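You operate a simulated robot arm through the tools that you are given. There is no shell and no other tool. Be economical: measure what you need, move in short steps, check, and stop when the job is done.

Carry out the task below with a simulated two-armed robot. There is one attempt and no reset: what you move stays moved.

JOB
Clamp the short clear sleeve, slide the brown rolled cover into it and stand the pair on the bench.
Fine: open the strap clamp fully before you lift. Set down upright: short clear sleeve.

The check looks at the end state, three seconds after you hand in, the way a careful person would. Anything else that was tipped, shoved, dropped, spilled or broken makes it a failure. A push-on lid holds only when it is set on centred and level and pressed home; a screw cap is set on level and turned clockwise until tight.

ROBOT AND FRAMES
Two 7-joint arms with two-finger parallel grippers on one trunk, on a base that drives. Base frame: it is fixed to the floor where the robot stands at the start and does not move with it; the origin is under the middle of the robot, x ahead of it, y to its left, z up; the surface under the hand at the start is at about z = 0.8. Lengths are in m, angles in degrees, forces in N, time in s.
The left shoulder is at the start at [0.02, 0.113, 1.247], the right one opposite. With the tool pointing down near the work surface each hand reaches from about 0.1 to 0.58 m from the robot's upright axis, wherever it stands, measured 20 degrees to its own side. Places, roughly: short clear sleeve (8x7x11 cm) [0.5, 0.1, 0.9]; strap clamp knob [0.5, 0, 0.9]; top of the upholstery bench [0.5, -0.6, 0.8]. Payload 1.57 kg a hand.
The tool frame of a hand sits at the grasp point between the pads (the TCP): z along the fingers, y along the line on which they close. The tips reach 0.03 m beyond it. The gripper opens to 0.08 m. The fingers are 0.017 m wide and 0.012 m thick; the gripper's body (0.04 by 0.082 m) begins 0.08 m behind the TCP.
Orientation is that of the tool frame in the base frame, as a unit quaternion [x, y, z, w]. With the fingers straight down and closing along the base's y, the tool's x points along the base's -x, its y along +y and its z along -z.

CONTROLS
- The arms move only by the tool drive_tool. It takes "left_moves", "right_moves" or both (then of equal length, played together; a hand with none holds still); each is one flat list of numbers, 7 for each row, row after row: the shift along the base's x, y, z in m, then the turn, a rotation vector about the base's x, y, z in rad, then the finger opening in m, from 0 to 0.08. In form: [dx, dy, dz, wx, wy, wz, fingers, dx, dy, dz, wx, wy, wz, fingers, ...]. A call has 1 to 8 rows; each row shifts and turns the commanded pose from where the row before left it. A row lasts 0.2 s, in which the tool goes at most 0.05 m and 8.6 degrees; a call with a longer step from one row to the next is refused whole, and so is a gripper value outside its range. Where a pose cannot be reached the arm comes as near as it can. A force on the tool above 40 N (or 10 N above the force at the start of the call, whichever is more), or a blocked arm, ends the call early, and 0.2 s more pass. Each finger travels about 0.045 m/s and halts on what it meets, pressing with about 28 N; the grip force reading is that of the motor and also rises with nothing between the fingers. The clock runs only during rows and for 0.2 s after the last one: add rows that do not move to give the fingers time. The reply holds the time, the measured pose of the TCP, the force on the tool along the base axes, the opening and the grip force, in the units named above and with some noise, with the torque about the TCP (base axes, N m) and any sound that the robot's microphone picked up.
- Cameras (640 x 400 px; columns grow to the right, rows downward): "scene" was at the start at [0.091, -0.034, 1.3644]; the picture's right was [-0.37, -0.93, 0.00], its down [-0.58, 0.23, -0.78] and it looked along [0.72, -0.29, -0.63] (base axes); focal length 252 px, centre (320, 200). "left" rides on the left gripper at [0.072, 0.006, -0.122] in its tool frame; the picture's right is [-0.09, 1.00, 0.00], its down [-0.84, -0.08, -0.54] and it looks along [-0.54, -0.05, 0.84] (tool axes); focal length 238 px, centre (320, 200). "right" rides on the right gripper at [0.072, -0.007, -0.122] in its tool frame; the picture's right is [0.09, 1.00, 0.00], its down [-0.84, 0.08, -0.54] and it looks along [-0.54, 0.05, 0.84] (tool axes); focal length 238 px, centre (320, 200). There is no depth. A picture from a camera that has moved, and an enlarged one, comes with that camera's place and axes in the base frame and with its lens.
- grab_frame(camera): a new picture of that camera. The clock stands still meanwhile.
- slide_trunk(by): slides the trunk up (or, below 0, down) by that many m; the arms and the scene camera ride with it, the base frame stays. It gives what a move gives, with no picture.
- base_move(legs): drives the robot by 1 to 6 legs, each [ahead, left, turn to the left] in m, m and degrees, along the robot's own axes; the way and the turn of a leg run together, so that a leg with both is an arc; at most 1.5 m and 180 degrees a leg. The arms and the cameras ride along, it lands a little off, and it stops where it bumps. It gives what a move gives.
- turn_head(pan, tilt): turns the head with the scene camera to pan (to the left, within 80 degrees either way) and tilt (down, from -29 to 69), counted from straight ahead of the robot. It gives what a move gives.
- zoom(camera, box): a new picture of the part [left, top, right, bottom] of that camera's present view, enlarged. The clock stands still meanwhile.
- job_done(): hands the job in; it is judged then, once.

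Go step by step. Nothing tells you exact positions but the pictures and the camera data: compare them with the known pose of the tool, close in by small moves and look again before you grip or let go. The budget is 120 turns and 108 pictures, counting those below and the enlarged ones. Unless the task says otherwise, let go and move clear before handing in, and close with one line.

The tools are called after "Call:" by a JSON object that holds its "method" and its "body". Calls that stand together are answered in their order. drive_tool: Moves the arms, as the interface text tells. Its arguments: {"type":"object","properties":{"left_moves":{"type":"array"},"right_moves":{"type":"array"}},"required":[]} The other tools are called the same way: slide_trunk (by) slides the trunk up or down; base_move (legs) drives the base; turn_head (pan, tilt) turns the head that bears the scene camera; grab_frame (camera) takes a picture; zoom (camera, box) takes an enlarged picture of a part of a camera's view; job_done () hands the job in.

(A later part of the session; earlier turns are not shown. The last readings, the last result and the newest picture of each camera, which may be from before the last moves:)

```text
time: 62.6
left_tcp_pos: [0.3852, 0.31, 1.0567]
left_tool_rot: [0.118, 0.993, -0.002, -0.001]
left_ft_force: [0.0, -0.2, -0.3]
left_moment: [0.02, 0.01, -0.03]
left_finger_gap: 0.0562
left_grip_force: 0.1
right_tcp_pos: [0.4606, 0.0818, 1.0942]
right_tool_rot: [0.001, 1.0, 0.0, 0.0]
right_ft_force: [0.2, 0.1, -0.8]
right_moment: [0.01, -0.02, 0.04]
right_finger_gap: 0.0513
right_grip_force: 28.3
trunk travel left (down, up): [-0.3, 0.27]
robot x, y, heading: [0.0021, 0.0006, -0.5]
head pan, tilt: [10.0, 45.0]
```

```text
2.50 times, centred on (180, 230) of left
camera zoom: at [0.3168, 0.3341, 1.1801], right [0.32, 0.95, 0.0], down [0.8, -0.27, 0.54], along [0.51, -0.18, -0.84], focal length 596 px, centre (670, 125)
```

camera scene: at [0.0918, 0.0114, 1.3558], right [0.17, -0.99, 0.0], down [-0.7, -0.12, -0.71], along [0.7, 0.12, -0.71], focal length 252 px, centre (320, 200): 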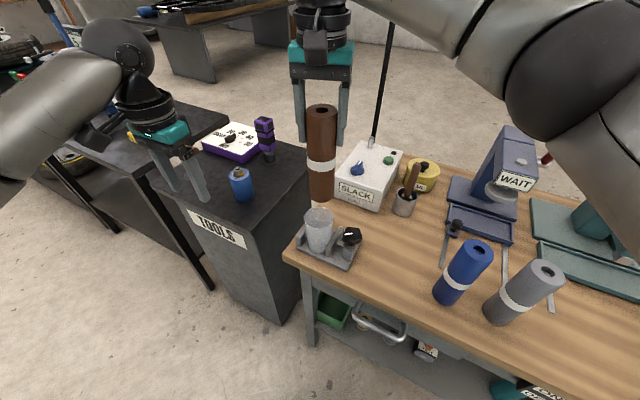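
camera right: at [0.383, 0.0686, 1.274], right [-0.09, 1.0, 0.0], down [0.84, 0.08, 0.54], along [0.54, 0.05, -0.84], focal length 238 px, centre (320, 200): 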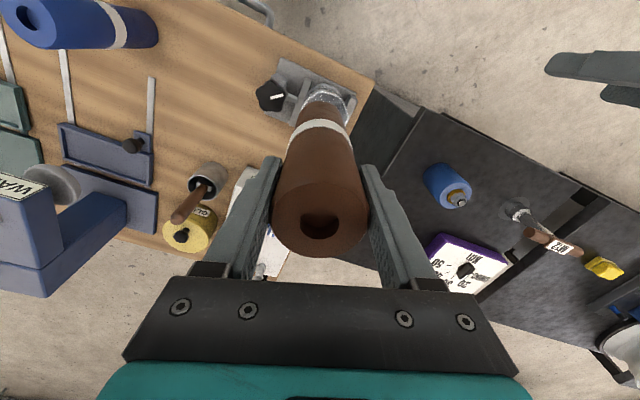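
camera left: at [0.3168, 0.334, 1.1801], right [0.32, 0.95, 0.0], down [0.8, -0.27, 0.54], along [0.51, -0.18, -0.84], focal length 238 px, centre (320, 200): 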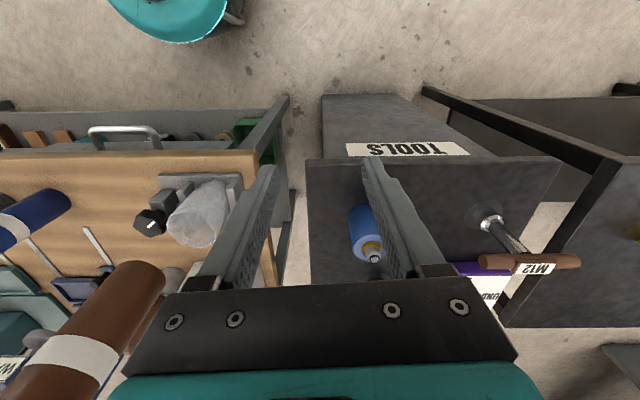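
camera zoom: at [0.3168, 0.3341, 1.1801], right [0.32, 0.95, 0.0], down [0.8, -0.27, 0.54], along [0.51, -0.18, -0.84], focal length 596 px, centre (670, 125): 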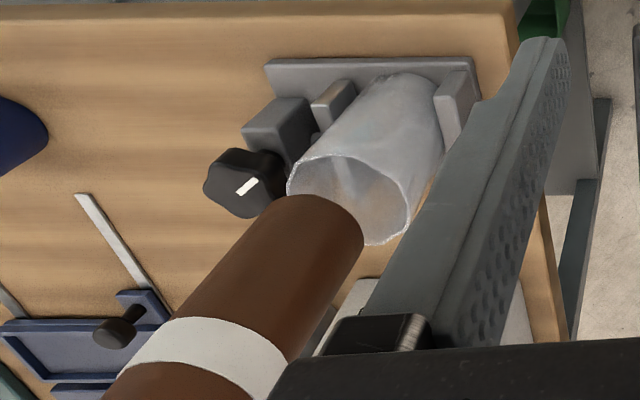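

The two views nearly agree, with about 2 mm left in x and y. I'll adjust and start lowering slowly into the sleeve, watching force.

Call:
{"method": "drive_tool", "body": {"right_moves": [0.0025, 0.001, 0, 0, 0, 0, 0.04, 0, 0, -0.01, 0, 0, 0, 0.04, 0, 0, -0.01, 0, 0, 0, 0.04, 0, 0, -0.01, 0, 0, 0, 0.04, 0, 0, -0.008, 0, 0, 0, 0.04]}}

Call:
{"method": "zoom", "body": {"camera": "scene", "box": [270, 150, 380, 270]}}

Call:
{"method": "zoom", "body": {"camera": "left", "box": [80, 150, 280, 310]}}

```text
time: 63.8
left_tcp_pos: [0.3855, 0.3096, 1.0579]
left_tool_rot: [0.118, 0.993, -0.002, -0.001]
left_ft_force: [0.1, -0.9, -0.2]
left_moment: [0.03, -0.02, 0.03]
left_finger_gap: 0.0559
left_grip_force: 0.1
right_tcp_pos: [0.4647, 0.0846, 1.0539]
right_tool_rot: [0.001, 1.0, 0.0, 0.001]
right_ft_force: [0.3, 0.0, -1.2]
right_moment: [0.03, -0.01, 0.02]
right_finger_gap: 0.0512
right_grip_force: 28.0
trunk travel left (down, up): [-0.3, 0.27]
robot x, y, heading: [-0.0012, 0.0004, -0.2]
head pan, tilt: [10.0, 45.0]
```

```text
3.33 times, centred on (325, 210) of scene
camera zoom: at [0.0918, 0.0114, 1.3557], right [0.17, -0.99, 0.0], down [-0.7, -0.12, -0.71], along [0.7, 0.12, -0.71], focal length 838 px, centre (303, 167)
```

zoom: 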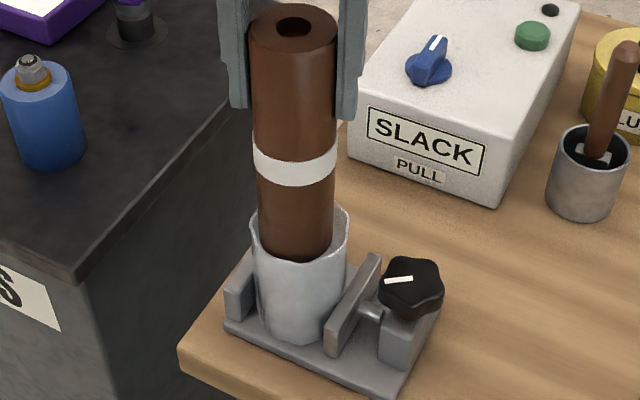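

```text
2.50 times, centred on (180, 230) of left
camera zoom: at [0.3168, 0.334, 1.1801], right [0.32, 0.95, 0.0], down [0.8, -0.27, 0.54], along [0.51, -0.18, -0.84], focal length 596 px, centre (670, 125)
```

zoom: 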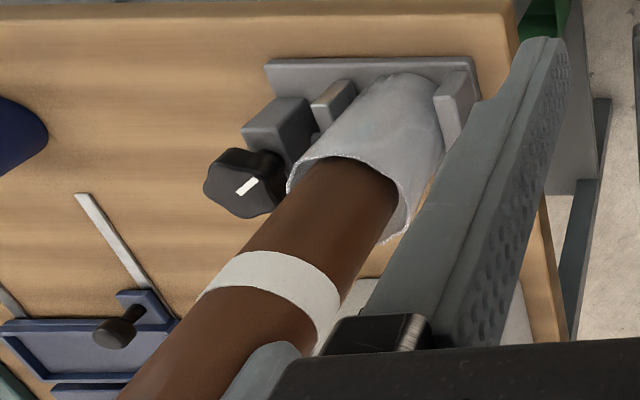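

The roll's end has entered the sleeve with no contact force. I'll shift 1.5 mm and continue down gently.

Call:
{"method": "drive_tool", "body": {"right_moves": [0, -0.0015, -0.01, 0, 0, 0, 0.04, 0, 0, -0.01, 0, 0, 0, 0.04, 0, 0, -0.01, 0, 0, 0, 0.04, 0, 0, -0.01, 0, 0, 0, 0.04]}}

Call:
{"method": "zoom", "body": {"camera": "scene", "box": [270, 150, 380, 270]}}

Call:
{"method": "zoom", "body": {"camera": "left", "box": [80, 150, 280, 310]}}

```text
time: 64.8
left_tcp_pos: [0.3862, 0.3099, 1.0583]
left_tool_rot: [0.118, 0.993, -0.002, -0.001]
left_ft_force: [-0.3, 0.3, -0.2]
left_moment: [0.02, 0.01, 0.0]
left_finger_gap: 0.0559
left_grip_force: 0.1
right_tcp_pos: [0.4658, 0.0831, 1.0148]
right_tool_rot: [0.002, 1.0, 0.0, 0.0]
right_ft_force: [-0.4, -0.3, -0.8]
right_moment: [0.06, 0.0, 0.01]
right_finger_gap: 0.051
right_grip_force: 27.6
trunk travel left (down, up): [-0.3, 0.27]
robot x, y, heading: [-0.0011, 0.0013, -0.1]
head pan, tilt: [10.0, 45.0]
```

```text
3.33 times, centred on (325, 210) of scene
camera zoom: at [0.0918, 0.0115, 1.3557], right [0.17, -0.99, 0.0], down [-0.7, -0.12, -0.71], along [0.7, 0.12, -0.71], focal length 838 px, centre (303, 167)
```

zoom: 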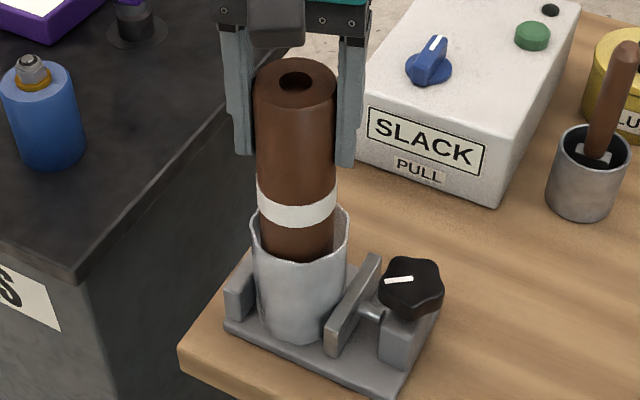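

```text
2.50 times, centred on (180, 230) of left
camera zoom: at [0.3168, 0.3341, 1.1801], right [0.32, 0.95, 0.0], down [0.8, -0.27, 0.54], along [0.51, -0.18, -0.84], focal length 596 px, centre (670, 125)
```

zoom: 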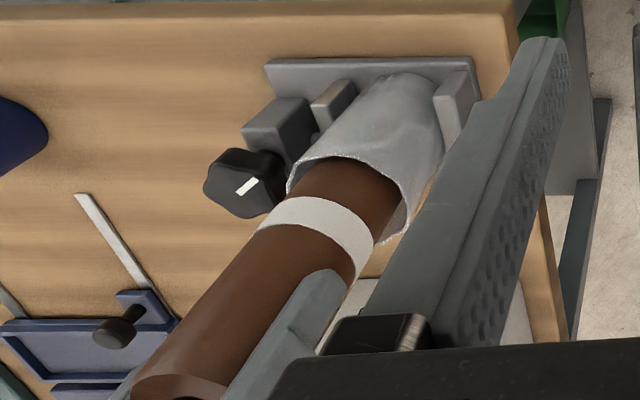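

It's sliding in freely, so I'll continue down until it touches bottom.

Call:
{"method": "drive_tool", "body": {"right_moves": [0, 0, -0.01, 0, 0, 0, 0.04, 0, 0, -0.01, 0, 0, 0, 0.04, 0, 0, -0.01, 0, 0, 0, 0.04, 0, 0, -0.006, 0, 0, 0, 0.04, 0, 0, -0.004, 0, 0, 0, 0.04]}}

Call:
{"method": "zoom", "body": {"camera": "scene", "box": [270, 150, 380, 270]}}

```text
time: 66.0
left_tcp_pos: [0.386, 0.3093, 1.0564]
left_tool_rot: [0.119, 0.993, -0.002, -0.001]
left_ft_force: [0.0, 0.3, 0.7]
left_moment: [0.0, -0.02, 0.01]
left_finger_gap: 0.0559
left_grip_force: 0.0
right_tcp_pos: [0.4648, 0.082, 0.9747]
right_tool_rot: [0.001, 1.0, 0.0, 0.0]
right_ft_force: [0.0, -0.3, -0.6]
right_moment: [-0.05, 0.01, -0.04]
right_finger_gap: 0.0511
right_grip_force: 28.2
trunk travel left (down, up): [-0.3, 0.27]
robot x, y, heading: [-0.0013, -0.0023, -0.1]
head pan, tilt: [10.0, 45.0]
```

```text
3.33 times, centred on (325, 210) of scene
camera zoom: at [0.0918, 0.0115, 1.3558], right [0.17, -0.99, 0.0], down [-0.7, -0.12, -0.71], along [0.7, 0.12, -0.71], focal length 838 px, centre (303, 167)
```

zoom: 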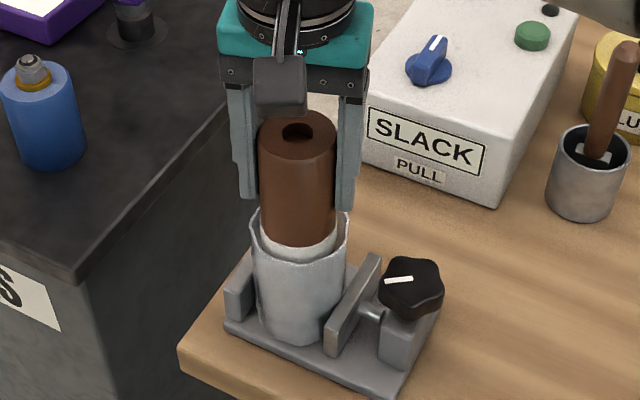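

Call:
{"method": "drive_tool", "body": {"right_moves": [0, 0, -0.003, 0, 0, 0, 0.04, 0, 0, -0.003, 0, 0, 0, 0.04, 0, 0, -0.003, 0, 0, 0, 0.04, 0, 0, 0, 0, 0, 0, 0.04]}}

```text
time: 67.0
left_tcp_pos: [0.3831, 0.3094, 1.0586]
left_tool_rot: [0.119, 0.993, -0.002, 0.001]
left_ft_force: [0.2, -0.4, -0.3]
left_moment: [0.0, 0.0, -0.01]
left_finger_gap: 0.0562
left_grip_force: 0.0
right_tcp_pos: [0.4647, 0.0822, 0.966]
right_tool_rot: [0.001, 1.0, 0.0, 0.001]
right_ft_force: [-0.4, -1.7, 14.4]
right_moment: [-0.32, 0.11, -0.01]
right_finger_gap: 0.0511
right_grip_force: 27.8
trunk travel left (down, up): [-0.3, 0.27]
robot x, y, heading: [-0.0008, 0.0003, -0.2]
head pan, tilt: [10.0, 45.0]
```

It has bottomed out in the sleeve (14 N). I'll release and raise the right hand clear.

Call:
{"method": "drive_tool", "body": {"right_moves": [0, 0, 0.001, 0, 0, 0, 0.04, 0, 0, 0, 0, 0, 0, 0.07, 0, 0, 0, 0, 0, 0, 0.075, 0, 0, 0, 0, 0, 0, 0.075, 0, 0, 0.03, 0, 0, 0, 0.075, 0, 0, 0.045, 0, 0, 0, 0.075, 0, 0, 0.045, 0, 0, 0, 0.075, 0, 0, 0.045, 0, 0, 0, 0.075]}}

Call:
{"method": "drive_tool", "body": {"right_moves": [-0.01, -0.045, 0.03, 0, 0, 0, 0.08, -0.01, -0.045, 0.03, 0, 0, 0, 0.08, -0.01, -0.045, 0, 0, 0, 0, 0.08, -0.01, -0.045, 0, 0, 0, 0, 0.08, -0.01, -0.045, 0, 0, 0, 0, 0.08, -0.01, -0.045, 0, 0, 0, 0, 0.08, -0.01, -0.045, 0, 0, 0, 0, 0.08, -0.01, -0.045, 0, 0, 0, 0, 0.08]}}

Call:
{"method": "grab_frame", "body": {"camera": "scene"}}

Call:
{"method": "zoom", "body": {"camera": "left", "box": [80, 150, 280, 310]}}

```text
time: 68.8
left_tcp_pos: [0.385, 0.3101, 1.0576]
left_tool_rot: [0.118, 0.993, -0.001, -0.002]
left_ft_force: [0.3, 0.1, 0.8]
left_moment: [-0.01, 0.01, -0.02]
left_finger_gap: 0.056
left_grip_force: 0.1
right_tcp_pos: [0.4626, 0.0816, 1.134]
right_tool_rot: [0.001, 1.0, -0.001, 0.0]
right_ft_force: [0.3, -0.1, -0.4]
right_moment: [0.01, -0.03, -0.01]
right_finger_gap: 0.0748
right_grip_force: 0.1
trunk travel left (down, up): [-0.3, 0.27]
robot x, y, heading: [0.0045, 0.0006, -0.2]
head pan, tilt: [10.0, 45.0]
```

```text
refused: row 1 steps farther than a row can; nothing moved
```

```text
42 pictures are left
camera scene: at [0.0913, 0.0116, 1.3558], right [0.17, -0.99, 0.0], down [-0.7, -0.12, -0.71], along [0.7, 0.12, -0.71], focal length 252 px, centre (320, 200)
```

scene: 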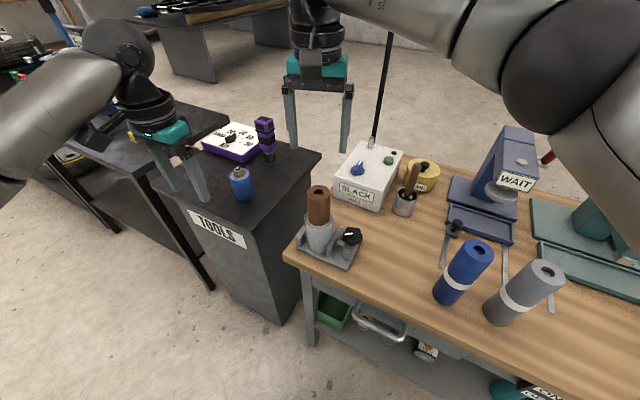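

```text
2.50 times, centred on (180, 230) of left
camera zoom: at [0.3164, 0.3342, 1.1802], right [0.32, 0.95, 0.0], down [0.8, -0.27, 0.54], along [0.51, -0.18, -0.84], focal length 596 px, centre (670, 125)
```

zoom: 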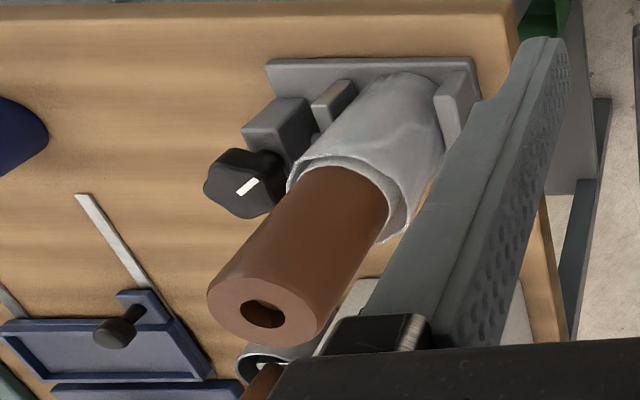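

The roll stands in the sleeve. The right hand can open the clamp comfortably, so I'll move it over the knob.

Call:
{"method": "drive_tool", "body": {"right_moves": [0, -0.04, 0, 0, 0, 0, 0.056, -0.005, -0.0405, 0, 0, 0, 0, 0.056, -0.0025, 0, -0.045, 0, 0, 0, 0.056, 0, 0, -0.045, 0, 0, 0, 0.056, 0, 0, -0.045, 0, 0, 0, 0.056, 0, 0, -0.045, 0, 0, 0, 0.056, 0, 0, 0, 0, 0, 0, 0.056]}}

Call:
{"method": "zoom", "body": {"camera": "scene", "box": [270, 150, 400, 280]}}

Call:
{"method": "zoom", "body": {"camera": "right", "box": [200, 60, 440, 280]}}

```text
time: 70.4
left_tcp_pos: [0.3862, 0.3099, 1.0575]
left_tool_rot: [0.118, 0.993, -0.001, -0.001]
left_ft_force: [0.1, -0.1, -0.6]
left_moment: [-0.01, 0.0, 0.0]
left_finger_gap: 0.0559
left_grip_force: 0.0
right_tcp_pos: [0.4568, 0.0029, 0.953]
right_tool_rot: [0.001, 1.0, -0.001, 0.0]
right_ft_force: [-0.3, 0.4, 0.2]
right_moment: [-0.01, -0.02, -0.02]
right_finger_gap: 0.0561
right_grip_force: 0.0
trunk travel left (down, up): [-0.3, 0.27]
robot x, y, heading: [0.0032, -0.0033, -0.2]
head pan, tilt: [10.0, 45.0]
```

```text
3.08 times, centred on (335, 215) of scene
camera zoom: at [0.0916, 0.0114, 1.3558], right [0.17, -0.99, 0.0], down [-0.7, -0.12, -0.71], along [0.7, 0.12, -0.71], focal length 774 px, centre (274, 154)
```

zoom: 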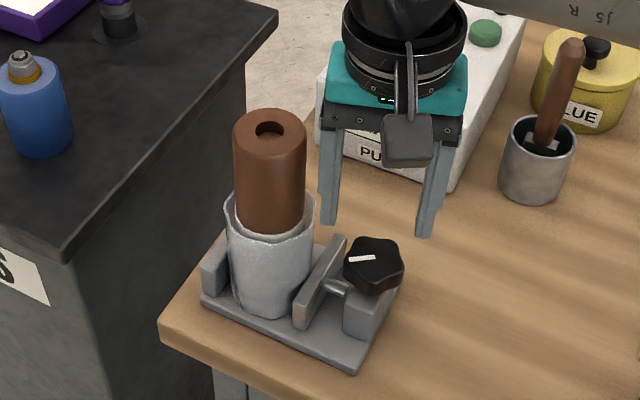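

```text
1.82 times, centred on (320, 170) of right
camera zoom: at [0.3844, -0.0028, 1.0747], right [-0.09, 1.0, 0.0], down [0.84, 0.08, 0.54], along [0.54, 0.05, -0.84], focal length 433 px, centre (320, 254)
```

zoom: 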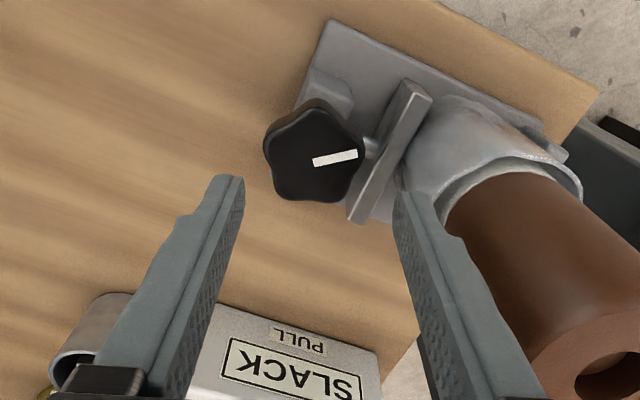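

The knob centre is at [0.4526, 0]. I'll turn +16° for sleeve clearance, descend and grip.

Call:
{"method": "drive_tool", "body": {"right_moves": [-0.002, -0.0015, -0.01, 0, 0, 0.14, 0.056, -0.001, -0.0015, -0.01, 0, 0, 0.14, 0.056, 0, 0, -0.02, 0, 0, 0, 0.056, 0, 0, -0.015, 0, 0, 0, 0.056, 0, 0, -0.01, 0, 0, 0, 0.056, 0, 0, 0, 0, 0, 0, 0.03, 0, 0, 0, 0, 0, 0, 0.03, 0, 0, 0, 0, 0, 0, 0.03]}}

Call:
{"method": "drive_tool", "body": {"right_moves": [0, 0, 0, 0, 0, 0.14, 0.03, 0, 0, 0, 0, 0, 0.14, 0.03, 0, 0, 0, 0, 0, 0.14, 0.03, 0, 0, 0, 0, 0, 0.14, 0.03, 0, 0, 0, 0, 0, 0.14, 0.03]}}

Call:
{"method": "zoom", "body": {"camera": "scene", "box": [270, 150, 400, 280]}}

```text
time: 72.2
left_tcp_pos: [0.3866, 0.3098, 1.0572]
left_tool_rot: [0.119, 0.993, -0.001, -0.001]
left_ft_force: [-0.6, -0.2, 0.8]
left_moment: [0.01, 0.0, -0.02]
left_finger_gap: 0.0559
left_grip_force: 0.1
right_tcp_pos: [0.4524, -0.0008, 0.8871]
right_tool_rot: [-0.139, 0.99, 0.0, -0.001]
right_ft_force: [-0.9, 3.2, -5.3]
right_moment: [0.11, -0.39, -0.02]
right_finger_gap: 0.0434
right_grip_force: 33.4
trunk travel left (down, up): [-0.3, 0.27]
robot x, y, heading: [-0.0004, 0.0014, -0.2]
head pan, tilt: [10.0, 45.0]
```

```text
time: 73.4
left_tcp_pos: [0.3862, 0.3097, 1.0575]
left_tool_rot: [0.119, 0.993, -0.002, -0.001]
left_ft_force: [0.1, -0.8, -0.7]
left_moment: [-0.03, 0.01, 0.01]
left_finger_gap: 0.0559
left_grip_force: 0.1
right_tcp_pos: [0.4543, -0.0011, 0.8872]
right_tool_rot: [-0.441, 0.898, 0.0, -0.002]
right_ft_force: [-3.2, 0.5, -11.6]
right_moment: [0.45, -0.05, 0.03]
right_finger_gap: 0.0435
right_grip_force: 45.1
right hand out of reach, approached as far as the arm can: row 5
trunk travel left (down, up): [-0.3, 0.27]
robot x, y, heading: [-0.0016, -0.0002, -0.1]
head pan, tilt: [10.0, 45.0]
```

```text
3.08 times, centred on (335, 215) of scene
camera zoom: at [0.092, 0.0114, 1.3557], right [0.17, -0.99, 0.0], down [-0.7, -0.12, -0.71], along [0.7, 0.12, -0.71], focal length 774 px, centre (274, 154)
```

zoom: 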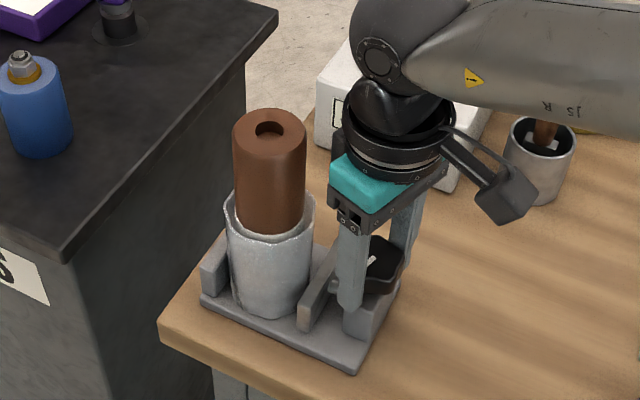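

The right wrist reached its turning limit at about 52°, and the knob has opened about 36°. I'll release, lift, rewind and take another stroke.

Call:
{"method": "drive_tool", "body": {"right_moves": [0, 0, 0, 0, 0, -0.03, 0.056, 0, 0, 0, 0, 0, 0, 0.056, 0, 0, 0.04, 0, 0, 0, 0.056, 0, 0, 0, 0, 0, -0.145, 0.056, 0, 0, 0, 0, 0, -0.145, 0.056, 0, 0, 0, 0, 0, -0.145, 0.056, 0, 0, 0, 0, 0, -0.145, 0.056, 0, 0, 0, 0, 0, -0.145, 0.056]}}

Call:
{"method": "drive_tool", "body": {"right_moves": [0, 0, 0, 0, 0, -0.145, 0.056, 0, 0, 0, 0, 0, -0.145, 0.056, 0, 0, 0, 0, 0, -0.145, 0.056, 0, 0, 0, 0, 0, -0.145, 0.056, 0, 0, 0, 0, 0, -0.145, 0.056, 0, 0, 0, 0, 0, -0.1, 0.056]}}

Call:
{"method": "zoom", "body": {"camera": "right", "box": [200, 60, 440, 280]}}

Call:
{"method": "zoom", "body": {"camera": "scene", "box": [270, 150, 400, 280]}}

```text
time: 75.2
left_tcp_pos: [0.386, 0.3083, 1.0568]
left_tool_rot: [0.118, 0.993, -0.002, -0.001]
left_ft_force: [-0.8, 0.2, -0.5]
left_moment: [-0.02, 0.02, 0.01]
left_finger_gap: 0.0559
left_grip_force: 0.1
right_tcp_pos: [0.4527, -0.0001, 0.9269]
right_tool_rot: [-0.075, 0.997, 0.0, 0.0]
right_ft_force: [0.1, 0.6, 0.0]
right_moment: [0.0, 0.0, 0.01]
right_finger_gap: 0.0562
right_grip_force: 0.0
trunk travel left (down, up): [-0.3, 0.27]
robot x, y, heading: [-0.0004, 0.0019, -0.2]
head pan, tilt: [10.0, 45.0]
```

```text
time: 76.6
left_tcp_pos: [0.3868, 0.3093, 1.0581]
left_tool_rot: [0.119, 0.993, -0.002, -0.001]
left_ft_force: [-0.9, 0.8, -0.5]
left_moment: [0.02, 0.03, 0.0]
left_finger_gap: 0.0562
left_grip_force: 0.0
right_tcp_pos: [0.4541, -0.0001, 0.9269]
right_tool_rot: [0.331, 0.944, 0.0, 0.0]
right_ft_force: [0.6, -0.5, -0.6]
right_moment: [0.02, 0.02, -0.03]
right_finger_gap: 0.056
right_grip_force: 0.0
trunk travel left (down, up): [-0.3, 0.27]
robot x, y, heading: [0.0003, -0.0019, -0.2]
head pan, tilt: [10.0, 45.0]
```

```text
1.82 times, centred on (320, 170) of right
camera zoom: at [0.3934, 0.0393, 1.0492], right [0.55, 0.84, 0.0], down [0.7, -0.46, 0.54], along [0.45, -0.3, -0.84], focal length 433 px, centre (320, 254)
```

zoom: 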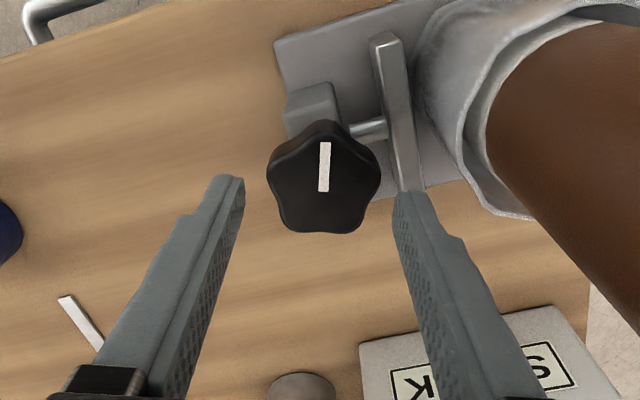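

```text
3.08 times, centred on (335, 215) of scene
camera zoom: at [0.0916, 0.0114, 1.3558], right [0.17, -0.99, 0.0], down [-0.7, -0.12, -0.71], along [0.7, 0.12, -0.71], focal length 774 px, centre (274, 154)
```

zoom: 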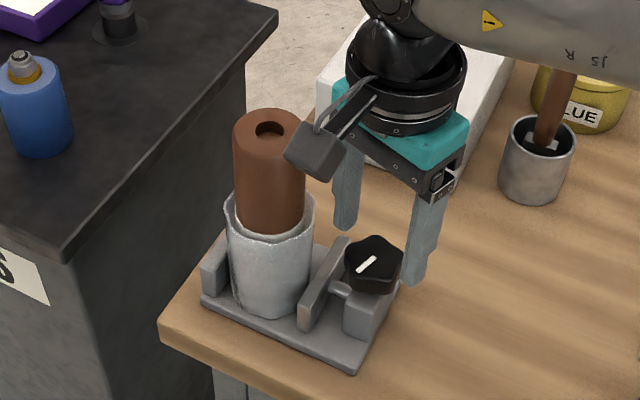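

The jaw is backing off the sleeve. Second stroke: I'll descend, grip and turn counter-clockwise.

Call:
{"method": "drive_tool", "body": {"right_moves": [-0.0005, 0, -0.02, 0, 0, 0, 0.056, 0, 0, -0.02, 0, 0, 0, 0.056, 0, 0, 0, 0, 0, 0, 0.03, 0, 0, 0, 0, 0, 0, 0.03, 0, 0, 0, 0, 0, 0, 0.03, 0, 0, 0, 0, 0, 0.14, 0.03, 0, 0, 0, 0, 0, 0.14, 0.03, 0, 0, 0, 0, 0, 0.14, 0.03]}}

Call:
{"method": "drive_tool", "body": {"right_moves": [0, 0, 0, 0, 0, 0.14, 0.03, 0, 0, 0, 0, 0, 0.14, 0.03, 0, 0, 0, 0, 0, 0.14, 0.03, 0, 0, 0, 0, 0, 0.14, 0.03, 0, 0, 0, 0, 0, 0.14, 0.03, 0, 0, 0, 0, 0, 0.14, 0.03, 0, 0, 0, 0, 0, 0.14, 0.03]}}

Call:
{"method": "zoom", "body": {"camera": "scene", "box": [270, 150, 400, 280]}}

```text
time: 78.4
left_tcp_pos: [0.3861, 0.3096, 1.0577]
left_tool_rot: [0.119, 0.993, -0.002, -0.001]
left_ft_force: [0.5, -0.1, -0.4]
left_moment: [0.02, 0.03, -0.01]
left_finger_gap: 0.0561
left_grip_force: 0.0
right_tcp_pos: [0.4538, -0.0007, 0.8873]
right_tool_rot: [0.125, 0.992, 0.001, 0.001]
right_ft_force: [10.1, 10.4, -2.3]
right_moment: [0.13, -0.15, -0.86]
right_finger_gap: 0.0432
right_grip_force: 45.2
trunk travel left (down, up): [-0.3, 0.27]
robot x, y, heading: [-0.0025, -0.001, -0.0]
head pan, tilt: [10.0, 45.0]
```

```text
time: 80.0
left_tcp_pos: [0.3858, 0.3101, 1.0582]
left_tool_rot: [0.118, 0.993, -0.002, -0.001]
left_ft_force: [-0.3, 1.3, 0.4]
left_moment: [-0.02, -0.01, 0.01]
left_finger_gap: 0.0558
left_grip_force: 0.1
right_tcp_pos: [0.4536, -0.0025, 0.8867]
right_tool_rot: [-0.356, 0.935, -0.001, 0.0]
right_ft_force: [-0.9, 1.0, 2.3]
right_moment: [-0.07, 0.06, -0.78]
right_finger_gap: 0.0432
right_grip_force: 44.9
trunk travel left (down, up): [-0.3, 0.27]
robot x, y, heading: [0.004, -0.0004, 0.2]
head pan, tilt: [10.0, 45.0]
```

```text
3.08 times, centred on (335, 215) of scene
camera zoom: at [0.0915, 0.0115, 1.3558], right [0.17, -0.99, 0.0], down [-0.7, -0.12, -0.71], along [0.7, 0.12, -0.71], focal length 774 px, centre (274, 154)
```

zoom: 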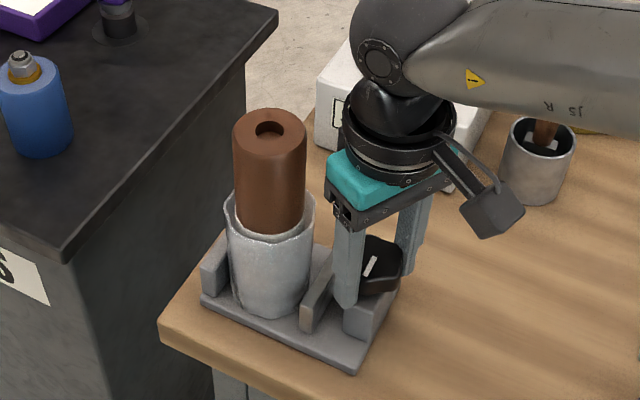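

The torque sat at the slip limit all the way, so the clamp has hit its open stop. I'll release, lift and verify.

Call:
{"method": "drive_tool", "body": {"right_moves": [0, 0, 0, 0, 0, 0, 0.056, 0, 0, 0, 0, 0, 0, 0.056, 0, 0, 0.04, 0, 0, -0.1, 0.056, 0, 0, 0.045, 0, 0, -0.145, 0.056, 0, 0, 0.045, 0, 0, -0.145, 0.056, 0, 0, 0.045, 0, 0, -0.145, 0.056, -0.01, -0.045, 0, 0, 0, -0.145, 0.056, -0.01, -0.045, 0, 0, 0, -0.05, 0.056]}}

Call:
{"method": "zoom", "body": {"camera": "scene", "box": [270, 150, 400, 280]}}

Call:
{"method": "zoom", "body": {"camera": "left", "box": [80, 150, 280, 310]}}

```text
time: 81.8
left_tcp_pos: [0.386, 0.3098, 1.0581]
left_tool_rot: [0.118, 0.993, -0.002, -0.001]
left_ft_force: [0.7, -0.1, 0.3]
left_moment: [0.02, -0.01, -0.03]
left_finger_gap: 0.056
left_grip_force: 0.0
right_tcp_pos: [0.4329, -0.0925, 1.0638]
right_tool_rot: [0.003, 1.0, 0.0, 0.0]
right_ft_force: [-0.2, -0.5, 0.2]
right_moment: [-0.01, 0.0, -0.02]
right_finger_gap: 0.0561
right_grip_force: 0.1
trunk travel left (down, up): [-0.3, 0.27]
robot x, y, heading: [0.0003, -0.0013, -0.1]
head pan, tilt: [10.0, 45.0]
```

```text
3.08 times, centred on (335, 215) of scene
camera zoom: at [0.0913, 0.0108, 1.3558], right [0.17, -0.99, 0.0], down [-0.7, -0.12, -0.71], along [0.7, 0.12, -0.71], focal length 774 px, centre (274, 154)
```

zoom: 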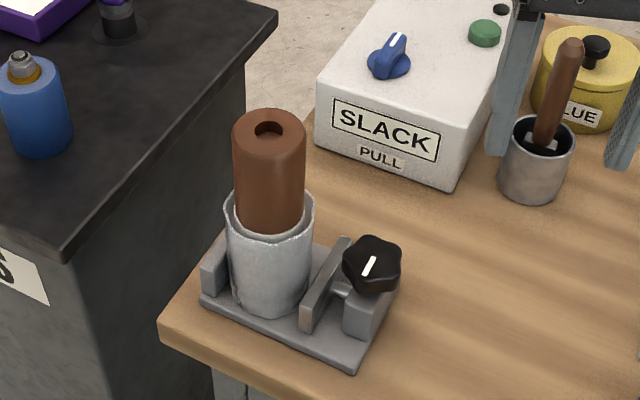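

```text
2.50 times, centred on (180, 230) of left
camera zoom: at [0.3164, 0.3334, 1.1804], right [0.32, 0.95, 0.0], down [0.8, -0.27, 0.54], along [0.51, -0.18, -0.84], focal length 596 px, centre (670, 125)
```

zoom: 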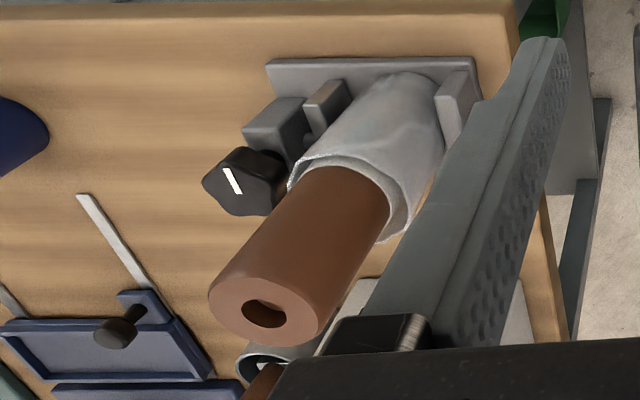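

The clamp is open with a clear gap at the jaw. Next I'll park the right hand aside and bring the left hand over the pair, turned so its fingers close between the jaws.

Call:
{"method": "drive_tool", "body": {"right_moves": [-0.005, -0.045, 0.015, 0, 0, 0, 0.056, -0.005, -0.045, 0.015, 0, 0, 0, 0.056, -0.005, -0.045, 0.015, 0, 0, 0, 0.056, -0.005, -0.045, 0.015, 0, 0, 0, 0.056, -0.005, -0.045, 0.015, 0, 0, 0, 0.056, -0.005, -0.045, 0.015, 0, 0, 0, 0.056, 0, 0, 0, 0, 0, 0, 0.056, 0, 0, 0, 0, 0, 0, 0.056], "left_moves": [0, 0, 0.01, 0, 0, -0.14, 0.08, 0, 0, 0.01, 0, 0, -0.14, 0.08, 0, 0, 0.01, 0, 0, -0.14, 0.08, 0, 0, 0.01, 0, 0, -0.14, 0.08, 0, 0, 0.01, 0, 0, -0.14, 0.08, 0, 0, 0.01, 0, 0, -0.14, 0.08, 0, 0, 0, 0, 0, -0.14, 0.08, 0, 0, 0, 0, 0, -0.14, 0.08]}}

Call:
{"method": "drive_tool", "body": {"left_moves": [0.0125, -0.035, 0, 0, 0, -0.14, 0.08, 0.0125, -0.035, 0, 0, 0, -0.14, 0.08, 0.0125, -0.035, 0, 0, 0, -0.14, 0.08, 0.0125, -0.035, 0, 0, 0, -0.14, 0.08, 0.0125, -0.035, 0, 0, 0, 0, 0.08, 0.0125, -0.035, 0, 0, 0, 0, 0.08, 0.005, -0.018, 0, 0, 0, 0, 0.08, 0, 0, 0, 0, 0, 0, 0.08]}}

Call:
{"method": "grab_frame", "body": {"camera": "scene"}}

Call:
{"method": "grab_frame", "body": {"camera": "left"}}

```text
time: 83.6
left_tcp_pos: [0.3854, 0.309, 1.1175]
left_tool_rot: [0.629, 0.777, -0.001, -0.002]
left_ft_force: [0.2, 0.3, 0.1]
left_moment: [-0.01, 0.01, 0.04]
left_finger_gap: 0.08
left_grip_force: 0.1
right_tcp_pos: [0.4015, -0.3591, 1.1528]
right_tool_rot: [0.0, 1.0, -0.001, 0.001]
right_ft_force: [-0.1, 0.4, 0.2]
right_moment: [-0.02, -0.03, 0.01]
right_finger_gap: 0.0559
right_grip_force: 0.0
trunk travel left (down, up): [-0.3, 0.27]
robot x, y, heading: [-0.0013, -0.0024, -0.2]
head pan, tilt: [10.0, 45.0]
```

```text
time: 85.4
left_tcp_pos: [0.4635, 0.0816, 1.1182]
left_tool_rot: [0.818, 0.575, 0.0, -0.002]
left_ft_force: [-0.3, 0.1, 0.2]
left_moment: [0.02, -0.02, -0.02]
left_finger_gap: 0.08
left_grip_force: 0.0
right_tcp_pos: [0.4028, -0.3586, 1.152]
right_tool_rot: [0.001, 1.0, 0.0, 0.0]
right_ft_force: [-0.1, -0.4, 0.3]
right_moment: [-0.01, 0.0, 0.02]
right_finger_gap: 0.0563
right_grip_force: 0.0
trunk travel left (down, up): [-0.3, 0.27]
robot x, y, heading: [-0.0017, -0.0008, -0.0]
head pan, tilt: [10.0, 45.0]
```

```text
32 pictures are left
camera scene: at [0.0916, 0.0115, 1.3558], right [0.17, -0.99, 0.0], down [-0.7, -0.12, -0.71], along [0.7, 0.12, -0.71], focal length 252 px, centre (320, 200)
```

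scene: 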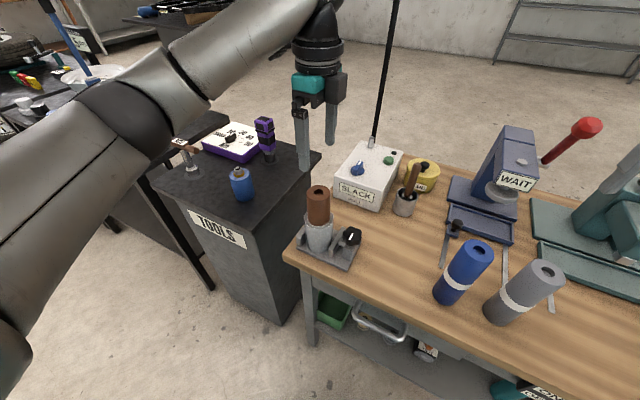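

```text
31 pictures are left
camera left: at [0.495, 0.1482, 1.2406], right [0.91, -0.42, 0.0], down [-0.36, -0.76, 0.54], along [-0.23, -0.49, -0.84], focal length 238 px, centre (320, 200)
```

left: 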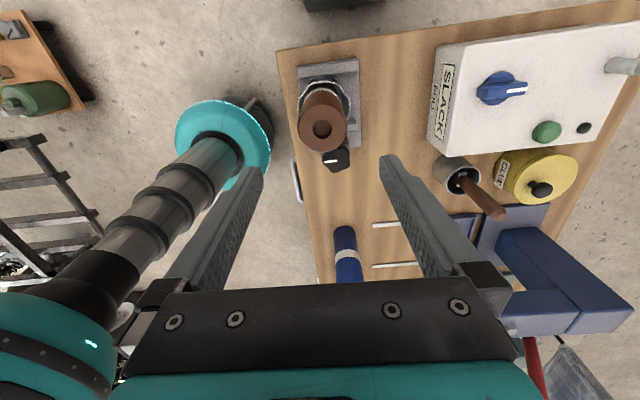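

Fingers are lined up across the free sides. I'll descend part way so the tips straddle the roll above the rim and check.

Call:
{"method": "drive_tool", "body": {"left_moves": [0.0045, 0.001, -0.03, 0, 0, 0, 0.08, 0, 0, -0.04, 0, 0, 0, 0.08, 0, 0, -0.04, 0, 0, 0, 0.08, 0, 0, -0.03, 0, 0, 0, 0.08, 0, 0, 0, 0, 0, 0, 0.08]}}

Call:
{"method": "grab_frame", "body": {"camera": "left"}}

Call:
{"method": "zoom", "body": {"camera": "scene", "box": [270, 150, 400, 280]}}

```text
time: 86.6
left_tcp_pos: [0.4695, 0.0823, 0.9774]
left_tool_rot: [0.818, 0.575, 0.0, -0.002]
left_ft_force: [0.0, 0.1, -0.5]
left_moment: [0.01, 0.0, -0.01]
left_finger_gap: 0.0799
left_grip_force: 0.0
right_tcp_pos: [0.4021, -0.3587, 1.1534]
right_tool_rot: [0.0, 1.0, 0.0, 0.0]
right_ft_force: [0.1, -0.1, 0.3]
right_moment: [0.02, 0.03, -0.02]
right_finger_gap: 0.0563
right_grip_force: 0.0
trunk travel left (down, up): [-0.3, 0.27]
robot x, y, heading: [-0.0026, -0.0017, -0.1]
head pan, tilt: [10.0, 45.0]
```

```text
30 pictures are left
camera left: at [0.499, 0.1477, 1.1005], right [0.91, -0.43, 0.0], down [-0.36, -0.76, 0.54], along [-0.23, -0.49, -0.84], focal length 238 px, centre (320, 200)
```

left: 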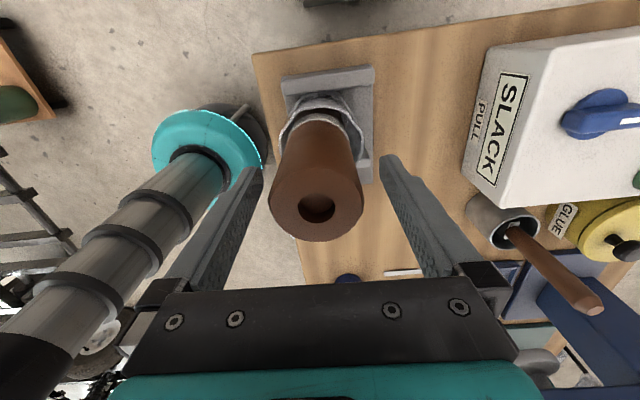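

```text
3.08 times, centred on (335, 215) of scene
camera zoom: at [0.0916, 0.0114, 1.3558], right [0.17, -0.99, 0.0], down [-0.7, -0.12, -0.71], along [0.7, 0.12, -0.71], focal length 774 px, centre (274, 154)
```

zoom: 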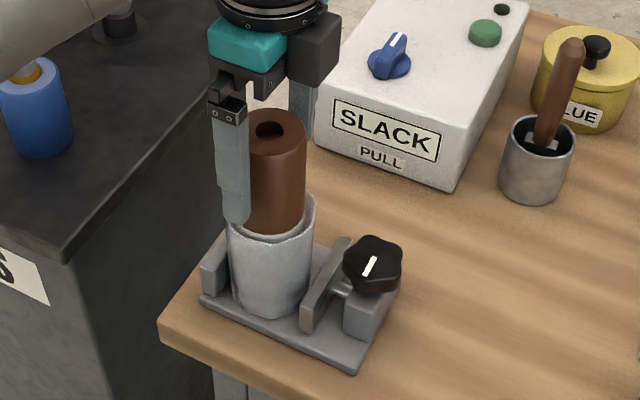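

The fingers are centred on the rim, so I'll descend to just before the palm reaches the roll top.

Call:
{"method": "drive_tool", "body": {"left_moves": [-0.001, -0.001, -0.02, 0, 0, 0, 0.08, 0, 0, -0.02, 0, 0, 0, 0.08, 0, 0, -0.015, 0, 0, 0, 0.08, 0, 0, -0.006, 0, 0, 0, 0.08]}}

Call:
{"method": "grab_frame", "body": {"camera": "left"}}

Call:
{"method": "zoom", "body": {"camera": "scene", "box": [270, 150, 400, 280]}}

```text
time: 87.6
left_tcp_pos: [0.4679, 0.082, 0.9172]
left_tool_rot: [0.818, 0.575, 0.0, 0.0]
left_ft_force: [-0.2, -0.2, 0.2]
left_moment: [0.02, 0.02, -0.02]
left_finger_gap: 0.0799
left_grip_force: 0.0
right_tcp_pos: [0.402, -0.358, 1.1531]
right_tool_rot: [0.001, 1.0, 0.0, 0.0]
right_ft_force: [0.3, -0.1, -0.4]
right_moment: [0.01, 0.02, 0.02]
right_finger_gap: 0.0561
right_grip_force: 0.1
trunk travel left (down, up): [-0.3, 0.27]
robot x, y, heading: [0.003, -0.0009, 0.2]
head pan, tilt: [10.0, 45.0]
```

```text
28 pictures are left
camera left: at [0.4981, 0.147, 1.0392], right [0.91, -0.42, 0.0], down [-0.36, -0.76, 0.54], along [-0.23, -0.49, -0.84], focal length 238 px, centre (320, 200)
```

left: 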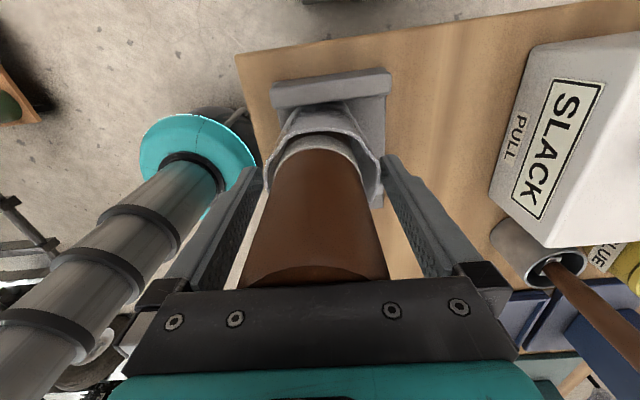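

```text
3.08 times, centred on (335, 215) of scene
camera zoom: at [0.0916, 0.0115, 1.3558], right [0.17, -0.99, 0.0], down [-0.7, -0.12, -0.71], along [0.7, 0.12, -0.71], focal length 774 px, centre (274, 154)
```

zoom: 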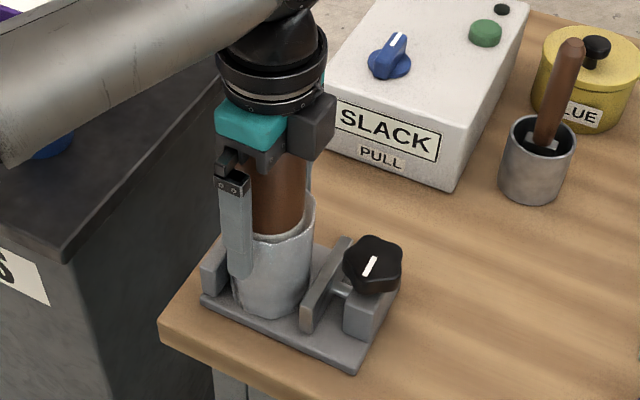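

The tips reach about 3 cm below the rim on both sides, so I'll grip.

Call:
{"method": "drive_tool", "body": {"left_moves": [0, 0, 0, 0, 0, 0, 0.06, 0, 0, 0, 0, 0, 0, 0.055, 0, 0, 0, 0, 0, 0, 0.055, 0, 0, 0, 0, 0, 0, 0.055]}}

Call:
{"method": "grab_frame", "body": {"camera": "left"}}

```text
time: 88.6
left_tcp_pos: [0.4677, 0.081, 0.9158]
left_tool_rot: [0.819, 0.574, 0.0, -0.002]
left_ft_force: [0.6, 0.2, -1.1]
left_moment: [0.02, 0.01, -0.01]
left_finger_gap: 0.0684
left_grip_force: 28.1
right_tcp_pos: [0.4024, -0.3583, 1.153]
right_tool_rot: [0.0, 1.0, 0.0, 0.0]
right_ft_force: [-0.5, -0.5, 0.2]
right_moment: [0.03, -0.01, 0.04]
right_finger_gap: 0.0558
right_grip_force: 0.1
trunk travel left (down, up): [-0.3, 0.27]
robot x, y, heading: [0.0003, 0.0016, -0.1]
head pan, tilt: [10.0, 45.0]
```

```text
26 pictures are left
camera left: at [0.4982, 0.147, 1.0392], right [0.91, -0.43, 0.0], down [-0.36, -0.76, 0.54], along [-0.23, -0.49, -0.84], focal length 238 px, centre (320, 200)
```

left: 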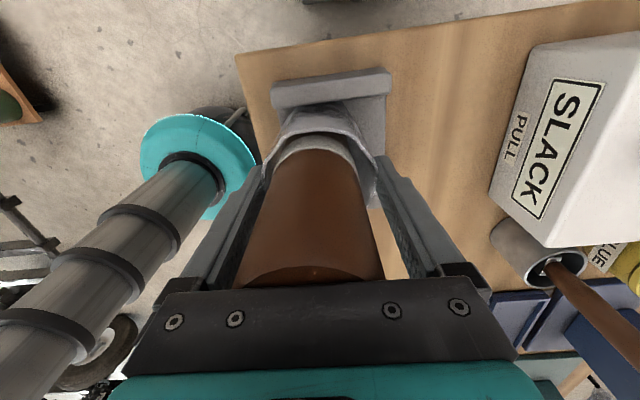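

The sleeve is held at 68 mm with 28 N. I'll lift it 3 cm slowly and check that the roll comes along.

Call:
{"method": "drive_tool", "body": {"left_moves": [0, 0, 0.008, 0, 0, 0, 0.055, 0, 0, 0.008, 0, 0, 0, 0.055, 0, 0, 0.008, 0, 0, 0, 0.055, 0, 0, 0.008, 0, 0, 0, 0.055, 0, 0, 0, 0, 0, 0, 0.055]}}

Call:
{"method": "zoom", "body": {"camera": "scene", "box": [270, 150, 400, 280]}}

Call:
{"method": "grab_frame", "body": {"camera": "left"}}

```text
time: 89.8
left_tcp_pos: [0.4678, 0.082, 0.9502]
left_tool_rot: [0.818, 0.575, -0.001, -0.001]
left_ft_force: [-0.2, -0.8, -0.6]
left_moment: [0.0, 0.04, -0.02]
left_finger_gap: 0.0689
left_grip_force: 27.6
right_tcp_pos: [0.4021, -0.3583, 1.1533]
right_tool_rot: [0.001, 1.0, 0.0, 0.0]
right_ft_force: [0.3, 0.3, 0.5]
right_moment: [-0.01, -0.03, -0.03]
right_finger_gap: 0.0561
right_grip_force: 0.1
trunk travel left (down, up): [-0.3, 0.27]
robot x, y, heading: [-0.0035, -0.0019, -0.1]
head pan, tilt: [10.0, 45.0]
```

```text
3.08 times, centred on (335, 215) of scene
camera zoom: at [0.0917, 0.0114, 1.3557], right [0.17, -0.99, 0.0], down [-0.7, -0.12, -0.71], along [0.7, 0.12, -0.71], focal length 774 px, centre (274, 154)
```

zoom: 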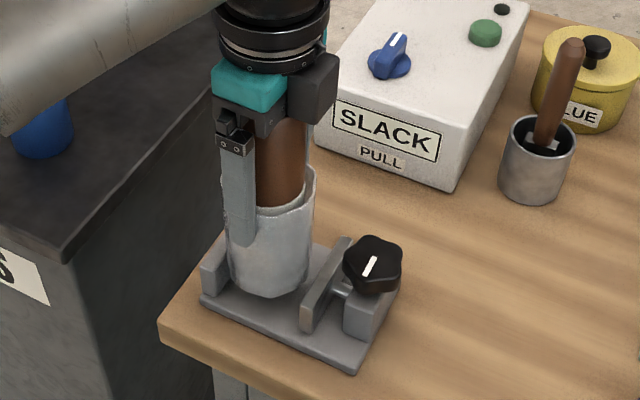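

```text
24 pictures are left
camera left: at [0.4979, 0.1471, 1.0715], right [0.91, -0.42, 0.0], down [-0.36, -0.76, 0.54], along [-0.23, -0.49, -0.84], focal length 238 px, centre (320, 200)
```

left: 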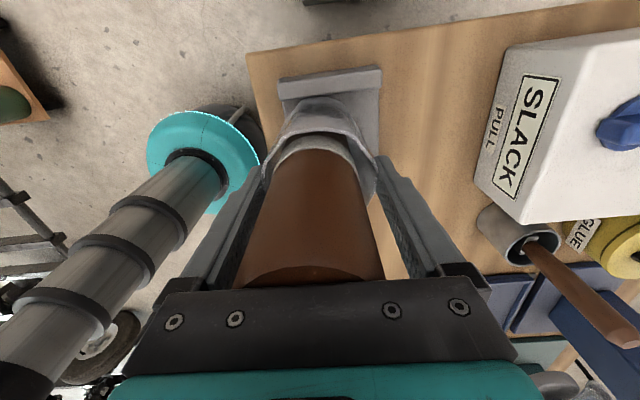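

The roll rises with the sleeve. I'll lift higher to clear the knob and carry the pair to the free bench area near [0.45, -0.095].

Call:
{"method": "drive_tool", "body": {"left_moves": [0, 0, 0.025, 0, 0, 0, 0.055, 0, 0, 0.025, 0, 0, 0, 0.055, 0, 0, 0.025, 0, 0, 0, 0.055, -0.003, -0.03, 0, 0, 0, 0, 0.055, -0.003, -0.03, 0, 0, 0, 0, 0.055, -0.003, -0.03, 0, 0, 0, 0, 0.055, -0.003, -0.03, 0, 0, 0, 0, 0.055, 0, 0, 0, 0, 0, 0, 0.055]}}

Call:
{"method": "drive_tool", "body": {"left_moves": [-0.003, -0.03, 0, 0, 0, 0, 0.055, -0.003, -0.027, 0, 0, 0, 0, 0.055, 0, 0, 0, 0, 0, 0, 0.055]}}

Call:
{"method": "grab_frame", "body": {"camera": "scene"}}

Call:
{"method": "grab_frame", "body": {"camera": "left"}}

```text
time: 91.6
left_tcp_pos: [0.4564, -0.0377, 1.0233]
left_tool_rot: [0.818, 0.576, 0.0, -0.002]
left_ft_force: [-0.7, 0.2, -1.8]
left_moment: [0.0, -0.01, 0.01]
left_finger_gap: 0.0686
left_grip_force: 28.0
right_tcp_pos: [0.4027, -0.3584, 1.1529]
right_tool_rot: [0.002, 1.0, 0.0, 0.0]
right_ft_force: [0.5, 0.4, 0.1]
right_moment: [-0.03, 0.01, 0.04]
right_finger_gap: 0.0558
right_grip_force: 0.1
trunk travel left (down, up): [-0.3, 0.27]
robot x, y, heading: [-0.0031, 0.0028, 0.1]
head pan, tilt: [10.0, 45.0]
```

```text
time: 92.4
left_tcp_pos: [0.4503, -0.0949, 1.0225]
left_tool_rot: [0.818, 0.575, 0.0, -0.001]
left_ft_force: [-0.2, -0.3, -2.0]
left_moment: [-0.04, 0.03, -0.02]
left_finger_gap: 0.0685
left_grip_force: 28.1
right_tcp_pos: [0.4025, -0.3577, 1.1523]
right_tool_rot: [0.001, 1.0, 0.0, 0.0]
right_ft_force: [-0.5, 0.0, -1.2]
right_moment: [-0.01, -0.01, -0.03]
right_finger_gap: 0.056
right_grip_force: 0.1
trunk travel left (down, up): [-0.3, 0.27]
robot x, y, heading: [-0.0008, 0.0011, -0.3]
head pan, tilt: [10.0, 45.0]
```

```text
23 pictures are left
camera scene: at [0.0918, 0.0117, 1.3557], right [0.17, -0.99, 0.0], down [-0.7, -0.12, -0.71], along [0.7, 0.12, -0.71], focal length 252 px, centre (320, 200)
```

scene: 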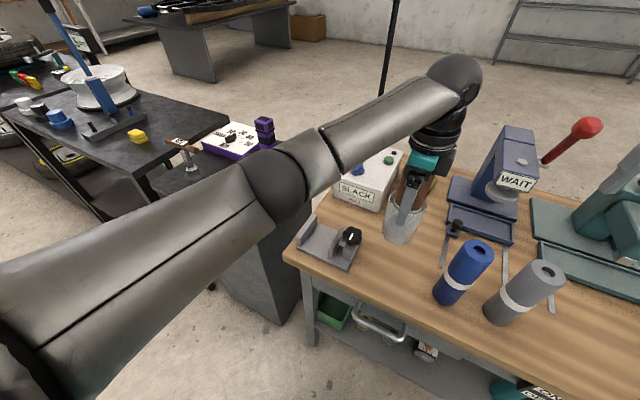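

```text
22 pictures are left
camera left: at [0.4801, -0.0293, 1.1445], right [0.91, -0.42, 0.0], down [-0.36, -0.76, 0.54], along [-0.23, -0.49, -0.84], focal length 238 px, centre (320, 200)
```

left: 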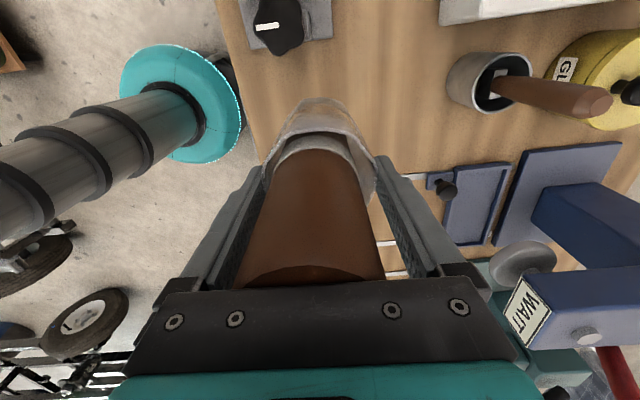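

The spot beneath is clear. I'll lower to just above the bench.

Call:
{"method": "drive_tool", "body": {"left_moves": [0, 0, -0.03, 0, 0, 0, 0.055, 0, 0, -0.03, 0, 0, 0, 0.055, 0, 0, -0.025, 0, 0, 0, 0.055, 0, 0, -0.01, 0, 0, 0, 0.055, 0, 0, 0, 0, 0, 0, 0.055]}}

Call:
{"method": "zoom", "body": {"camera": "scene", "box": [330, 150, 480, 310]}}

```text
time: 93.6
left_tcp_pos: [0.4487, -0.0943, 0.9275]
left_tool_rot: [0.819, 0.574, -0.001, -0.002]
left_ft_force: [0.1, -0.1, -1.0]
left_moment: [0.01, 0.0, -0.02]
left_finger_gap: 0.0685
left_grip_force: 28.3
right_tcp_pos: [0.4031, -0.3582, 1.152]
right_tool_rot: [0.001, 1.0, 0.0, 0.0]
right_ft_force: [-0.3, 0.2, 0.0]
right_moment: [0.02, -0.01, -0.02]
right_finger_gap: 0.0561
right_grip_force: 0.0
trunk travel left (down, up): [-0.3, 0.27]
robot x, y, heading: [0.0021, -0.0026, -0.0]
head pan, tilt: [10.0, 45.0]
```

```text
2.50 times, centred on (405, 230) of scene
camera zoom: at [0.0917, 0.0114, 1.3558], right [0.17, -0.99, 0.0], down [-0.7, -0.12, -0.71], along [0.7, 0.12, -0.71], focal length 629 px, centre (108, 125)
```

zoom: 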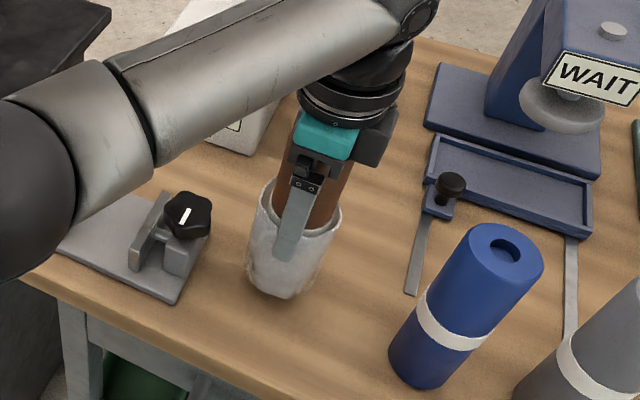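

Nearly on the bench. I'll lower in small steps until contact.

Call:
{"method": "drive_tool", "body": {"left_moves": [0, 0, -0.006, 0, 0, 0, 0.055, 0, 0, -0.005, 0, 0, 0, 0.055, 0, 0, -0.004, 0, 0, 0, 0.055, 0, 0, -0.003, 0, 0, 0, 0.055, 0, 0, 0, 0, 0, 0, 0.055]}}

```text
time: 94.8
left_tcp_pos: [0.4494, -0.0943, 0.9094]
left_tool_rot: [0.818, 0.575, 0.0, -0.002]
left_ft_force: [-0.4, -0.1, -1.0]
left_moment: [0.01, 0.01, -0.03]
left_finger_gap: 0.0684
left_grip_force: 28.0
right_tcp_pos: [0.4025, -0.3579, 1.1517]
right_tool_rot: [0.001, 1.0, 0.0, 0.001]
right_ft_force: [-0.2, 0.1, 0.4]
right_moment: [-0.02, 0.02, -0.01]
right_finger_gap: 0.0559
right_grip_force: 0.0
trunk travel left (down, up): [-0.3, 0.27]
robot x, y, heading: [0.0016, -0.0044, -0.1]
head pan, tilt: [10.0, 45.0]
```

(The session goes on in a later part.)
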